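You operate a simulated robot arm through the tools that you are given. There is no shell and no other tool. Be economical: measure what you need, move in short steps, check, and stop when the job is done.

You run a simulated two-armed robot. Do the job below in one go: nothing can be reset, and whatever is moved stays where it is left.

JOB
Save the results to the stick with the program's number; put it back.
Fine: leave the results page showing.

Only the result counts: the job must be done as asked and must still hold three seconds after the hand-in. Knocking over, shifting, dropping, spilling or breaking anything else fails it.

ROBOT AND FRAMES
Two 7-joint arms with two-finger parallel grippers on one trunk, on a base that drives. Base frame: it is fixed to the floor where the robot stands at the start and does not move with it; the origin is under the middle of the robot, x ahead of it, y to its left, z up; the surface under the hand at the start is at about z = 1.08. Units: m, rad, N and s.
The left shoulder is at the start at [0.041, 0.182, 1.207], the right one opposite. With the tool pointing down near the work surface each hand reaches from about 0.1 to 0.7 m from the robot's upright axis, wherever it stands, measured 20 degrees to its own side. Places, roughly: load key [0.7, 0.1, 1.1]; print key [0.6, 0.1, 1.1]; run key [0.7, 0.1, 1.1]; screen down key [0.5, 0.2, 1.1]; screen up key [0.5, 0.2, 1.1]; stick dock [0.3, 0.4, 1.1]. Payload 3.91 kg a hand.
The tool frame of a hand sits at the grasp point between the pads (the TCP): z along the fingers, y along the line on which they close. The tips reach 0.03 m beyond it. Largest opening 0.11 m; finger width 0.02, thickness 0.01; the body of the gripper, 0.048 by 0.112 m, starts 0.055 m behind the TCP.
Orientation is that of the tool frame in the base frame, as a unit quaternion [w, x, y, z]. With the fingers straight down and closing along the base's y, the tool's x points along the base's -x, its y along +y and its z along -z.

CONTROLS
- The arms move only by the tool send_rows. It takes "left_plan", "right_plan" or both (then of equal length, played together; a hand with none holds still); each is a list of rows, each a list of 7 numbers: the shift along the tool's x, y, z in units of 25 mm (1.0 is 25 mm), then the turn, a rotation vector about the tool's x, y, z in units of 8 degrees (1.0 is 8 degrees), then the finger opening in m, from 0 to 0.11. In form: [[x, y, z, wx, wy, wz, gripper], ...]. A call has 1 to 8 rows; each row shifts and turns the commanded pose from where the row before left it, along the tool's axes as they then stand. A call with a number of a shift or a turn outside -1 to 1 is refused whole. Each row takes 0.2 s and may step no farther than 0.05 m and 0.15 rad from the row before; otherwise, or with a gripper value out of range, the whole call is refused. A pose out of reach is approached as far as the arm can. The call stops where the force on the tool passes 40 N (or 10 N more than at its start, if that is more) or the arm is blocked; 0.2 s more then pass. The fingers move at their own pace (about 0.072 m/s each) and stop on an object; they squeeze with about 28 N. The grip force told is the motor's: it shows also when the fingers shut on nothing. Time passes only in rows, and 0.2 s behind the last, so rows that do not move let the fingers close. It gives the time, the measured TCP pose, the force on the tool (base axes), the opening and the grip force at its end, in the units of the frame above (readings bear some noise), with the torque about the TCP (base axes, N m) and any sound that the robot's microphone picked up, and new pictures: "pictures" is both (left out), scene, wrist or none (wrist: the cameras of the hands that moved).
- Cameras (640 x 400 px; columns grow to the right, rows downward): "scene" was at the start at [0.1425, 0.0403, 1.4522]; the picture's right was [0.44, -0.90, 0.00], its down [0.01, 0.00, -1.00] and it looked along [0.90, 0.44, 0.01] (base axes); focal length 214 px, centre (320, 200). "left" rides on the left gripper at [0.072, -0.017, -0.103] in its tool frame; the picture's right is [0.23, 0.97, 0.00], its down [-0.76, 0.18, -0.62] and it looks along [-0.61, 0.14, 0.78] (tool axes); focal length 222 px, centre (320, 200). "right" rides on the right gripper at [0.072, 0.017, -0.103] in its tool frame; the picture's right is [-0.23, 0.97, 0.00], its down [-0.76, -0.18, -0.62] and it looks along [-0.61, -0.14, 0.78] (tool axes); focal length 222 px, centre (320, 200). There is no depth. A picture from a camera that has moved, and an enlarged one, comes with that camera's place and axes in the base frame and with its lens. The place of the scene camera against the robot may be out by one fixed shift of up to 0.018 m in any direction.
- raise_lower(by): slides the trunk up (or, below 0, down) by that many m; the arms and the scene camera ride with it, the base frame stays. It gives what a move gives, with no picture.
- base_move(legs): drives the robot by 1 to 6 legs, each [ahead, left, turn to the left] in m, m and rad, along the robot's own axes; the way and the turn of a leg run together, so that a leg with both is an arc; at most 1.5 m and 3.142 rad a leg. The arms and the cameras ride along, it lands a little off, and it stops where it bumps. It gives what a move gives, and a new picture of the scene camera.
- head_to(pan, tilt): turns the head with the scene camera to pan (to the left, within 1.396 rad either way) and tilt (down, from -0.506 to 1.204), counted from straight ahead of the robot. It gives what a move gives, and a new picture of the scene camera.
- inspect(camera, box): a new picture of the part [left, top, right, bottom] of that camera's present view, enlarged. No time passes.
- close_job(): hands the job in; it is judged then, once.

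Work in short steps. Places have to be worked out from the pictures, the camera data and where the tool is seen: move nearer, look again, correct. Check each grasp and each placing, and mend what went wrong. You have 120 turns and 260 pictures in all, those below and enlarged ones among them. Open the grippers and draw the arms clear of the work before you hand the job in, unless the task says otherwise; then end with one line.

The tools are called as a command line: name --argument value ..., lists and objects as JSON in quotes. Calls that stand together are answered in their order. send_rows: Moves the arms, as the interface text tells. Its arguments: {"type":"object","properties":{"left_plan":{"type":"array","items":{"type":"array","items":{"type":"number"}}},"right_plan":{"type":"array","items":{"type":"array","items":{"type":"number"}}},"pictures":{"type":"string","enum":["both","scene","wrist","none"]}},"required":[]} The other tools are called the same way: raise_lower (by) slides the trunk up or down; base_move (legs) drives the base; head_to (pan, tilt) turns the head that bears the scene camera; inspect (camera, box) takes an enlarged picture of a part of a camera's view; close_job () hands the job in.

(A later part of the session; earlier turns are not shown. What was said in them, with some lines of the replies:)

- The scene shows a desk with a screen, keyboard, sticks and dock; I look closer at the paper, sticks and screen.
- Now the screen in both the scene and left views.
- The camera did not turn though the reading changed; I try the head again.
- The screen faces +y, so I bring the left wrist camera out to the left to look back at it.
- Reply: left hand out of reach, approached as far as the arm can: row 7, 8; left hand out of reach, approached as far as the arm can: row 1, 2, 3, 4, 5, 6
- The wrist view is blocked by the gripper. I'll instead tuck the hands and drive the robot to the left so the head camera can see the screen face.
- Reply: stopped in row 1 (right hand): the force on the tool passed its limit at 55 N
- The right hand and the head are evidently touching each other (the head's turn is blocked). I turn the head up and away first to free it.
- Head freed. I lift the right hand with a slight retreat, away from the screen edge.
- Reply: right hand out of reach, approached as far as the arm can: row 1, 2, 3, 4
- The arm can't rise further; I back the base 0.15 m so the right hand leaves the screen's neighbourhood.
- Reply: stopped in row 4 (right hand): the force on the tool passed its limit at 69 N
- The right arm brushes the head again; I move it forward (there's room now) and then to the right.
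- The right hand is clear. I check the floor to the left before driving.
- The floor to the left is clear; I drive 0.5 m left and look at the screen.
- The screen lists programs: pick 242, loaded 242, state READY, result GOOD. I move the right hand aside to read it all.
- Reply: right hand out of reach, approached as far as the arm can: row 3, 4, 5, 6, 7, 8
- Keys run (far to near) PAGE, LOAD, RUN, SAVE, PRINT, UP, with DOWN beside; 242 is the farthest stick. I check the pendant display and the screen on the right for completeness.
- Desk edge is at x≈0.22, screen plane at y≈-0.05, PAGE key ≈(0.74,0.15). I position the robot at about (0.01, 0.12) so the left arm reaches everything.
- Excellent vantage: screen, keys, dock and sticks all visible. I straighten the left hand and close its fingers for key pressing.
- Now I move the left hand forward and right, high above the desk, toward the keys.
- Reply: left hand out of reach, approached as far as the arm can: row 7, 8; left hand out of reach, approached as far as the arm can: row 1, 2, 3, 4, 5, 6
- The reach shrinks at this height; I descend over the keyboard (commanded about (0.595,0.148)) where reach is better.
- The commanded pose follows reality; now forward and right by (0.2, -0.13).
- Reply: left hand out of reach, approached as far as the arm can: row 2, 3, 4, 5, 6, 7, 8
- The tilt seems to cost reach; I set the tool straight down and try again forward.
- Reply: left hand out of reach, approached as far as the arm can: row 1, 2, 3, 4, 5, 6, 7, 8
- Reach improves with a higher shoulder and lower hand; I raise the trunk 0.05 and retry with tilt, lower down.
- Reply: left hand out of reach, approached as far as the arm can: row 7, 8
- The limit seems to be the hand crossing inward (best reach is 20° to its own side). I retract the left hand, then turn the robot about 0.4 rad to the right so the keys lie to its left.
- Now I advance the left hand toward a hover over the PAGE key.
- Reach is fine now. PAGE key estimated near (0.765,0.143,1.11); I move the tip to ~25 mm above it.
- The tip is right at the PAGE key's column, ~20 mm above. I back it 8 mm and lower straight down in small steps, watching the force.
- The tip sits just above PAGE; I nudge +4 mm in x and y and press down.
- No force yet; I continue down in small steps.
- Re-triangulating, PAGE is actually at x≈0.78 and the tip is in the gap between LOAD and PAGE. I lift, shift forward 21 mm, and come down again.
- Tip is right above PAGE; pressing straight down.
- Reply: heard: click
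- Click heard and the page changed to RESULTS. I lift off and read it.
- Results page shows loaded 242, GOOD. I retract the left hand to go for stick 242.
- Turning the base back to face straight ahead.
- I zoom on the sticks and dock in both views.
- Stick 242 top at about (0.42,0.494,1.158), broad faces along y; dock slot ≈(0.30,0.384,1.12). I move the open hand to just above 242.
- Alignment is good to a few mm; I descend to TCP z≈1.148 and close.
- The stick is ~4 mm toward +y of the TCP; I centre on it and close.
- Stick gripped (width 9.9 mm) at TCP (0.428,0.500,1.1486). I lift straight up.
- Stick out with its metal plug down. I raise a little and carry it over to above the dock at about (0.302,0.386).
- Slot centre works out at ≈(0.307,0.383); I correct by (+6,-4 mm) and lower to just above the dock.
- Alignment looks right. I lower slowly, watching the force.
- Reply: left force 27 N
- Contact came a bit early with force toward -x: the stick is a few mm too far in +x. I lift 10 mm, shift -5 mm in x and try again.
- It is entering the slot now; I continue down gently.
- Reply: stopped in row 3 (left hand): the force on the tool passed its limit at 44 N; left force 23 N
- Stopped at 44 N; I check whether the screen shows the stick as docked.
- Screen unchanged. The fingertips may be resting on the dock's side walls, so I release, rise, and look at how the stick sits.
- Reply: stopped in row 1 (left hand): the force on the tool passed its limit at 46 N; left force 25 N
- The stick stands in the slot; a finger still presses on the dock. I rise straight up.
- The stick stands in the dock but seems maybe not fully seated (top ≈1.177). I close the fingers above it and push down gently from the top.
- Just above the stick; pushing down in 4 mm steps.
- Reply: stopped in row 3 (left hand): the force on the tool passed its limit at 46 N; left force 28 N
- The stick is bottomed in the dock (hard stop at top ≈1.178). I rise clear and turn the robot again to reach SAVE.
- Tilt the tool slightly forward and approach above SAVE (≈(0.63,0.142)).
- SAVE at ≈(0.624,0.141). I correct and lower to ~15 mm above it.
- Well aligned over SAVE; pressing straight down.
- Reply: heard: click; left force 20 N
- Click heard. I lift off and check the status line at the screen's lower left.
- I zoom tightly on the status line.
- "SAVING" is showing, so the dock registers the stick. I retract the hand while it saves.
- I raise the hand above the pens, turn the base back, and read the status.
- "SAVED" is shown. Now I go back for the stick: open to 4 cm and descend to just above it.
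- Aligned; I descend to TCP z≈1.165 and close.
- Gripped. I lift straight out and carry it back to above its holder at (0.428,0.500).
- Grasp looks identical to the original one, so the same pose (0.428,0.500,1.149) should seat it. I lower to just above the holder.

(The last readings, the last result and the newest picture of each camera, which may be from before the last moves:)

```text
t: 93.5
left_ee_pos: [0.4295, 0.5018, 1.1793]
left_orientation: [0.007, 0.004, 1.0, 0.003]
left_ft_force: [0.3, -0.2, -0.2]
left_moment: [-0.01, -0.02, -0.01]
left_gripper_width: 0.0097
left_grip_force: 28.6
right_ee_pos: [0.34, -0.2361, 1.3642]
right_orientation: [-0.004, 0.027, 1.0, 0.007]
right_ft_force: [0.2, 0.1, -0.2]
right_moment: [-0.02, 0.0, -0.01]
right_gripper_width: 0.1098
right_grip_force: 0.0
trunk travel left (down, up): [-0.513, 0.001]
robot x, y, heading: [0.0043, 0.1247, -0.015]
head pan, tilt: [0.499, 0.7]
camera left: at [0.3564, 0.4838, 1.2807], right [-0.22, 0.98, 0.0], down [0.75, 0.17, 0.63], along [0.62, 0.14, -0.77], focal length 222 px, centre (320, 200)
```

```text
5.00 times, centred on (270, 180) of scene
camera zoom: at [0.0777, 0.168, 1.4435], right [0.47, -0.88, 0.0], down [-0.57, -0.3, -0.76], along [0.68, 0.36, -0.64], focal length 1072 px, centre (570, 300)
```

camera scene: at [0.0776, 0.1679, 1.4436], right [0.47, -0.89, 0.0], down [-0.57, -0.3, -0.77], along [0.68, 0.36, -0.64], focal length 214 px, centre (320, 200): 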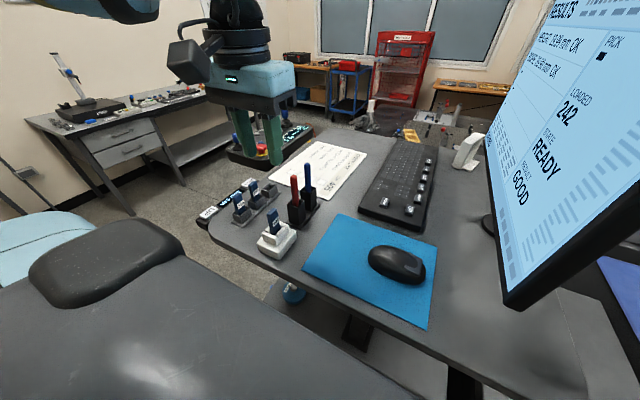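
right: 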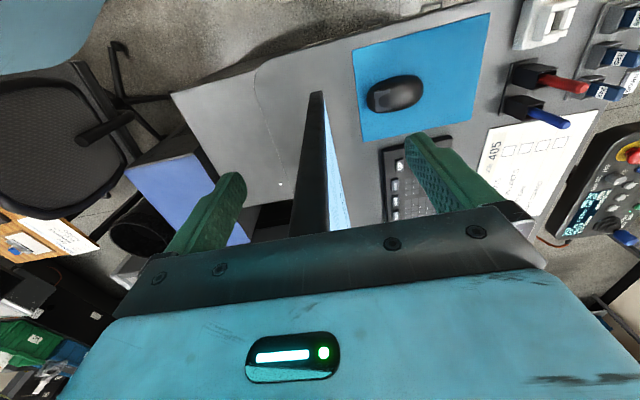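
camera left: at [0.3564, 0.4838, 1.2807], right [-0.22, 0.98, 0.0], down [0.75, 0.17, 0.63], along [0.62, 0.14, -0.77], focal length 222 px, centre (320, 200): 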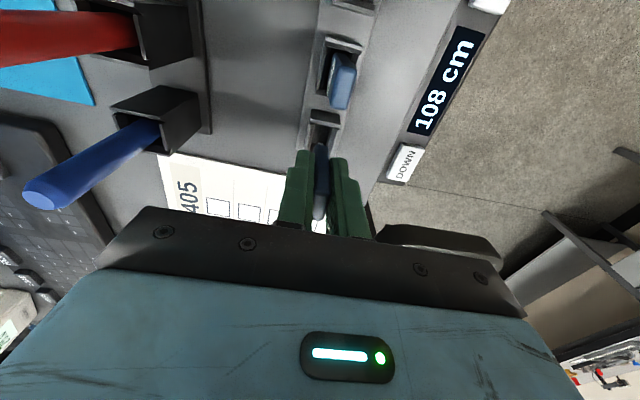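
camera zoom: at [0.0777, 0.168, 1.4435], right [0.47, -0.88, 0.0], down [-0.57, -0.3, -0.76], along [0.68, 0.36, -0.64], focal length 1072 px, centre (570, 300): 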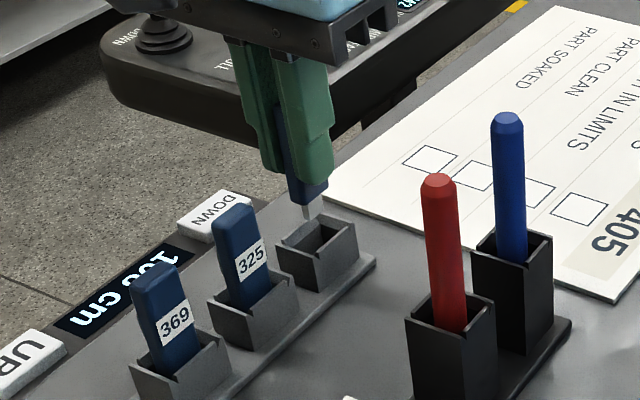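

Close to entry; I trim (-1,-1 mm) and lower in small steps watching the force.

send_rows --left_plan '[[0.05, -0.05, 0.25, 0, 0, 0, 0], [0, 0, 0.25, 0, 0, 0, 0], [0, 0, 0.25, 0, 0, 0, 0]]' --pictures "wrist"

inspect --camera "left" --box '[260, 80, 380, 220]'

inspect --camera "scene" --box '[230, 140, 310, 220]'

```text
t: 94.3
left_ee_pos: [0.4278, 0.4994, 1.1608]
left_orientation: [0.006, 0.004, 1.0, 0.004]
left_ft_force: [0.2, 0.2, -0.1]
left_moment: [0.01, -0.01, 0.01]
left_gripper_width: 0.0096
left_grip_force: 28.6
right_ee_pos: [0.34, -0.2373, 1.365]
right_orientation: [-0.004, 0.027, 1.0, 0.007]
right_ft_force: [1.3, 0.3, -0.1]
right_moment: [0.0, 0.02, -0.01]
right_gripper_width: 0.1101
right_grip_force: 0.1
trunk travel left (down, up): [-0.513, 0.001]
robot x, y, heading: [0.0001, 0.1235, -0.017]
head pan, tilt: [0.499, 0.7]
camera left: at [0.3546, 0.4823, 1.2609], right [-0.22, 0.98, 0.0], down [0.76, 0.17, 0.63], along [0.62, 0.14, -0.77], focal length 222 px, centre (320, 200)
```

left: 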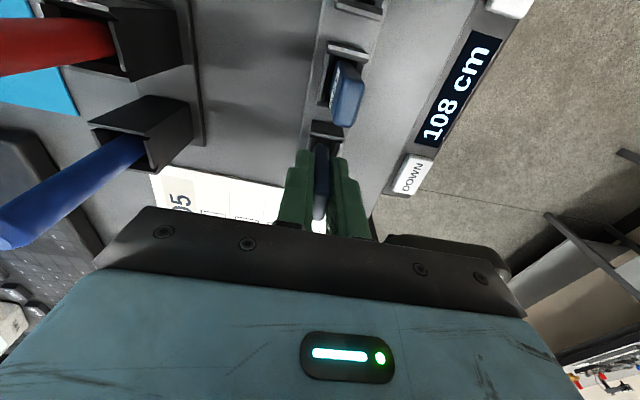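

```text
2.86 times, centred on (320, 150) of left
camera zoom: at [0.3546, 0.4823, 1.2609], right [-0.22, 0.98, 0.0], down [0.76, 0.17, 0.63], along [0.62, 0.14, -0.77], focal length 635 px, centre (320, 343)
```

zoom: 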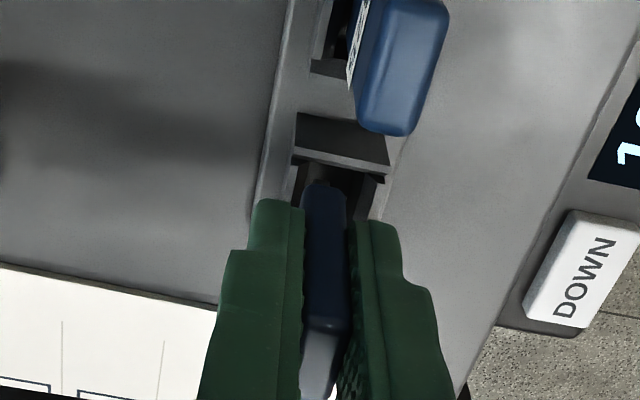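

```text
5.00 times, centred on (270, 180) of scene
camera zoom: at [0.0777, 0.168, 1.4435], right [0.47, -0.88, 0.0], down [-0.57, -0.3, -0.76], along [0.68, 0.36, -0.64], focal length 1072 px, centre (570, 300)
```

zoom: 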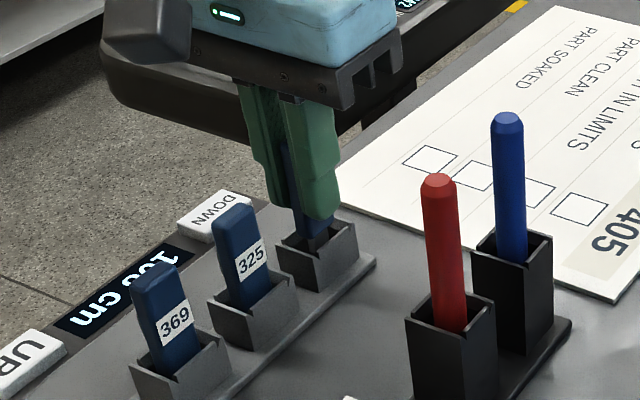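

The plug is inside the slot; I nudge +2 mm in y and go down the rest.

send_rows --left_plan '[[0, 0.07, 0.16, 0, 0, 0, 0], [0, 0, 0.16, 0, 0, 0, 0], [0, 0, 0.14, 0, 0, 0, 0]]' --pictures "wrist"

inspect --camera "left" --box '[260, 80, 380, 220]'

inspect --camera "scene" --box '[230, 140, 310, 220]'

```text
t: 95.1
left_ee_pos: [0.4275, 0.5006, 1.1484]
left_orientation: [0.006, 0.004, 1.0, 0.004]
left_ft_force: [0.2, 0.3, 0.3]
left_moment: [0.01, -0.02, 0.01]
left_gripper_width: 0.0098
left_grip_force: 28.4
right_ee_pos: [0.34, -0.2364, 1.3646]
right_orientation: [-0.003, 0.027, 1.0, 0.007]
right_ft_force: [0.6, 0.3, 0.4]
right_moment: [0.02, -0.02, 0.0]
right_gripper_width: 0.11
right_grip_force: 0.0
trunk travel left (down, up): [-0.513, 0.001]
robot x, y, heading: [0.0038, 0.1289, -0.015]
head pan, tilt: [0.499, 0.7]
camera left: at [0.3543, 0.4838, 1.2495], right [-0.22, 0.98, 0.0], down [0.76, 0.17, 0.63], along [0.62, 0.14, -0.77], focal length 222 px, centre (320, 200)
```

left: 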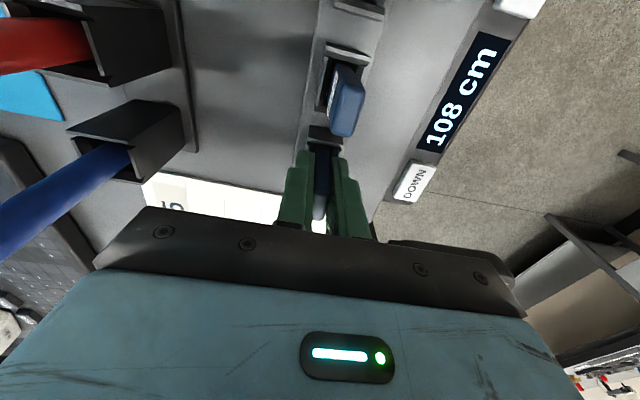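

```text
2.86 times, centred on (320, 150) of left
camera zoom: at [0.3543, 0.4838, 1.2495], right [-0.22, 0.98, 0.0], down [0.76, 0.17, 0.63], along [0.62, 0.14, -0.77], focal length 635 px, centre (320, 343)
```

zoom: 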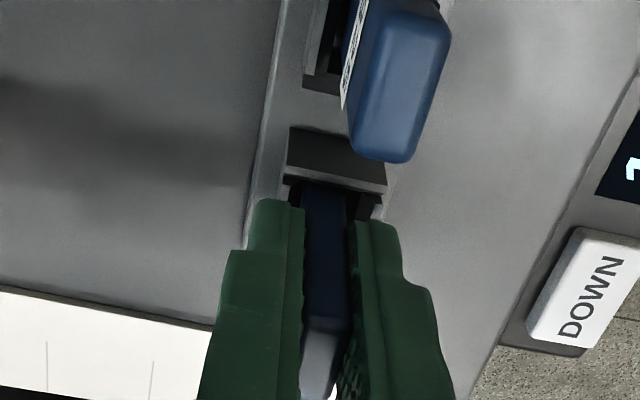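

```text
5.00 times, centred on (270, 180) of scene
camera zoom: at [0.0777, 0.168, 1.4435], right [0.47, -0.89, 0.0], down [-0.57, -0.3, -0.76], along [0.68, 0.36, -0.64], focal length 1072 px, centre (570, 300)
```

zoom: 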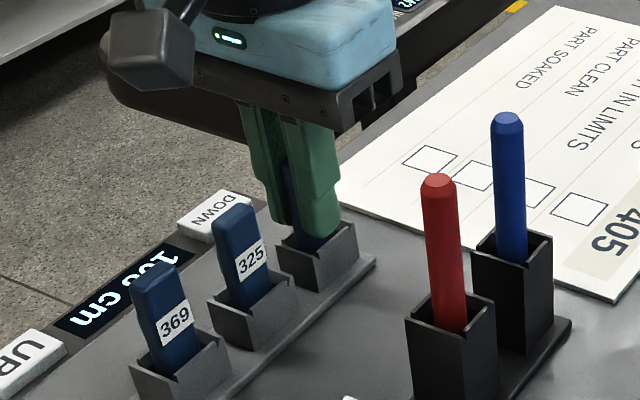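

Seated to within a couple of mm with no force; I ease down 2 mm more and release.

send_rows --left_plan '[[0, 0, 0.09, 0, 0, 0, 0], [0, 0, 0, 0, 0, 0, 0.02], [0, 0, 0, 0, 0, 0, 0.04], [0, 0, 0, 0, 0, 0, 0.045]]' --pictures "wrist"

inspect --camera "scene" --box '[230, 140, 310, 220]'

```text
t: 96.1
left_ee_pos: [0.429, 0.5005, 1.1472]
left_orientation: [0.007, 0.004, 1.0, 0.003]
left_ft_force: [0.5, -0.5, 0.2]
left_moment: [-0.02, 0.0, -0.03]
left_gripper_width: 0.0449
left_grip_force: 0.0
right_ee_pos: [0.3408, -0.2361, 1.3642]
right_orientation: [-0.004, 0.027, 1.0, 0.007]
right_ft_force: [-0.2, 0.4, -0.1]
right_moment: [0.0, -0.03, 0.0]
right_gripper_width: 0.1101
right_grip_force: 0.0
trunk travel left (down, up): [-0.513, 0.001]
robot x, y, heading: [0.0027, 0.1287, -0.017]
head pan, tilt: [0.499, 0.7]
camera left: at [0.3542, 0.4838, 1.2475], right [-0.22, 0.98, 0.0], down [0.76, 0.17, 0.63], along [0.62, 0.14, -0.77], focal length 222 px, centre (320, 200)
```

left: 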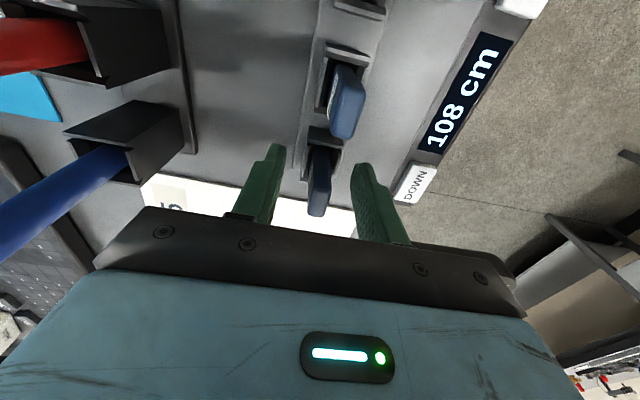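

```text
5.00 times, centred on (270, 180) of scene
camera zoom: at [0.0777, 0.168, 1.4435], right [0.47, -0.88, 0.0], down [-0.57, -0.3, -0.76], along [0.68, 0.36, -0.64], focal length 1072 px, centre (570, 300)
```

zoom: 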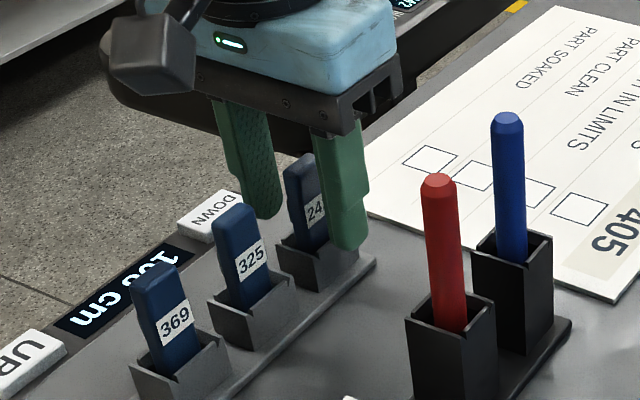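

Released cleanly; the stick stands in its holder. I rise and draw the arm back.

send_rows --left_plan '[[0, 0, -0.6, 0, 0, 0, 0.045], [0, 0, -1, 0, 0, 0, 0.045], [0, 0, -1, 0, 0, 0, 0.045], [0, 0, -1, 0, 0, 0, 0.045], [0, 0, -1, 0, 0, 0, 0.06], [0, 0, -1, 0, 0, 0, 0.09], [0.8, -0.3, -0.5, 0, 0, 0, 0.11], [0.8, -0.3, 0, 0, 0, 0, 0.11]]' --pictures "none"

send_rows --left_plan '[[1, -0.3, 0, 0, 0, 0, 0.11], [1, -0.3, 0, 0, 0, 0, 0.11], [1, -0.3, 0, 0, 0, 0, 0.11], [1, -0.3, 0, 0, 0, 0, 0.11]]' --pictures "scene"

inspect --camera "scene" --box '[200, 150, 320, 260]'

inspect --camera "scene" --box '[470, 0, 640, 220]'

```text
t: 97.9
left_ee_pos: [0.3851, 0.4869, 1.2984]
left_orientation: [0.007, 0.005, 1.0, 0.004]
left_ft_force: [0.0, -0.6, -0.7]
left_moment: [0.0, -0.03, 0.02]
left_gripper_width: 0.11
left_grip_force: 0.0
right_ee_pos: [0.3394, -0.2363, 1.3651]
right_orientation: [-0.002, 0.027, 1.0, 0.007]
right_ft_force: [0.4, -0.2, 0.1]
right_moment: [-0.02, -0.03, 0.0]
right_gripper_width: 0.1104
right_grip_force: 0.0
trunk travel left (down, up): [-0.513, 0.001]
robot x, y, heading: [0.0046, 0.128, -0.01]
head pan, tilt: [0.499, 0.7]
```

```text
t: 98.9
left_ee_pos: [0.2858, 0.4547, 1.2955]
left_orientation: [0.007, 0.004, 1.0, 0.004]
left_ft_force: [-0.1, 0.4, 0.2]
left_moment: [-0.03, 0.01, -0.01]
left_gripper_width: 0.1102
left_grip_force: 0.1
right_ee_pos: [0.339, -0.2358, 1.3641]
right_orientation: [-0.003, 0.026, 1.0, 0.007]
right_ft_force: [-0.5, 0.3, 0.6]
right_moment: [0.02, -0.05, 0.02]
right_gripper_width: 0.1101
right_grip_force: 0.0
trunk travel left (down, up): [-0.513, 0.001]
robot x, y, heading: [0.0007, 0.1282, -0.015]
head pan, tilt: [0.499, 0.7]
camera scene: at [0.0765, 0.1682, 1.4436], right [0.47, -0.88, 0.0], down [-0.57, -0.3, -0.77], along [0.68, 0.36, -0.64], focal length 214 px, centre (320, 200)
```

scene: 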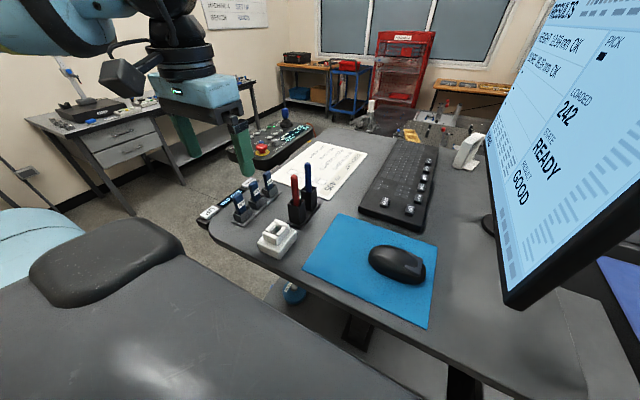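

```text
3.64 times, centred on (260, 205) of scene
camera zoom: at [0.0765, 0.1682, 1.4436], right [0.47, -0.88, 0.0], down [-0.57, -0.3, -0.77], along [0.68, 0.36, -0.64], focal length 780 px, centre (538, 182)
```

zoom: 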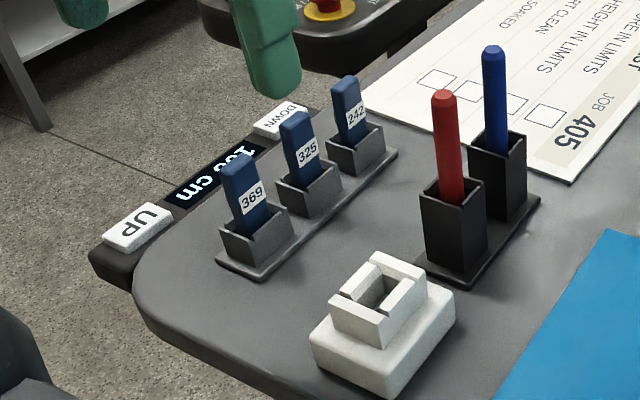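

```text
1.82 times, centred on (555, 110) of scene
camera zoom: at [0.0765, 0.1682, 1.4436], right [0.47, -0.88, 0.0], down [-0.57, -0.3, -0.77], along [0.68, 0.36, -0.64], focal length 390 px, centre (-107, 364)
```

zoom: 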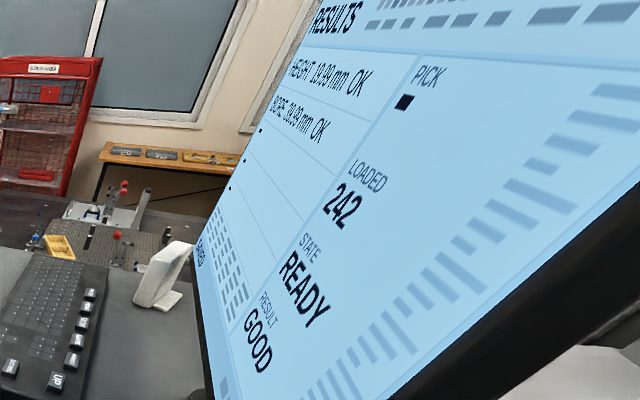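

Stick 242 is back in its holder, SAVED and the RESULTS page are showing, and both hands are open and clear, so I hand in.

close_job

```text
The job is handed in.
```

The results of program 242 are saved to stick 242 (the screen reads SAVED), the stick is back in its holder, and the RESULTS page is showing.
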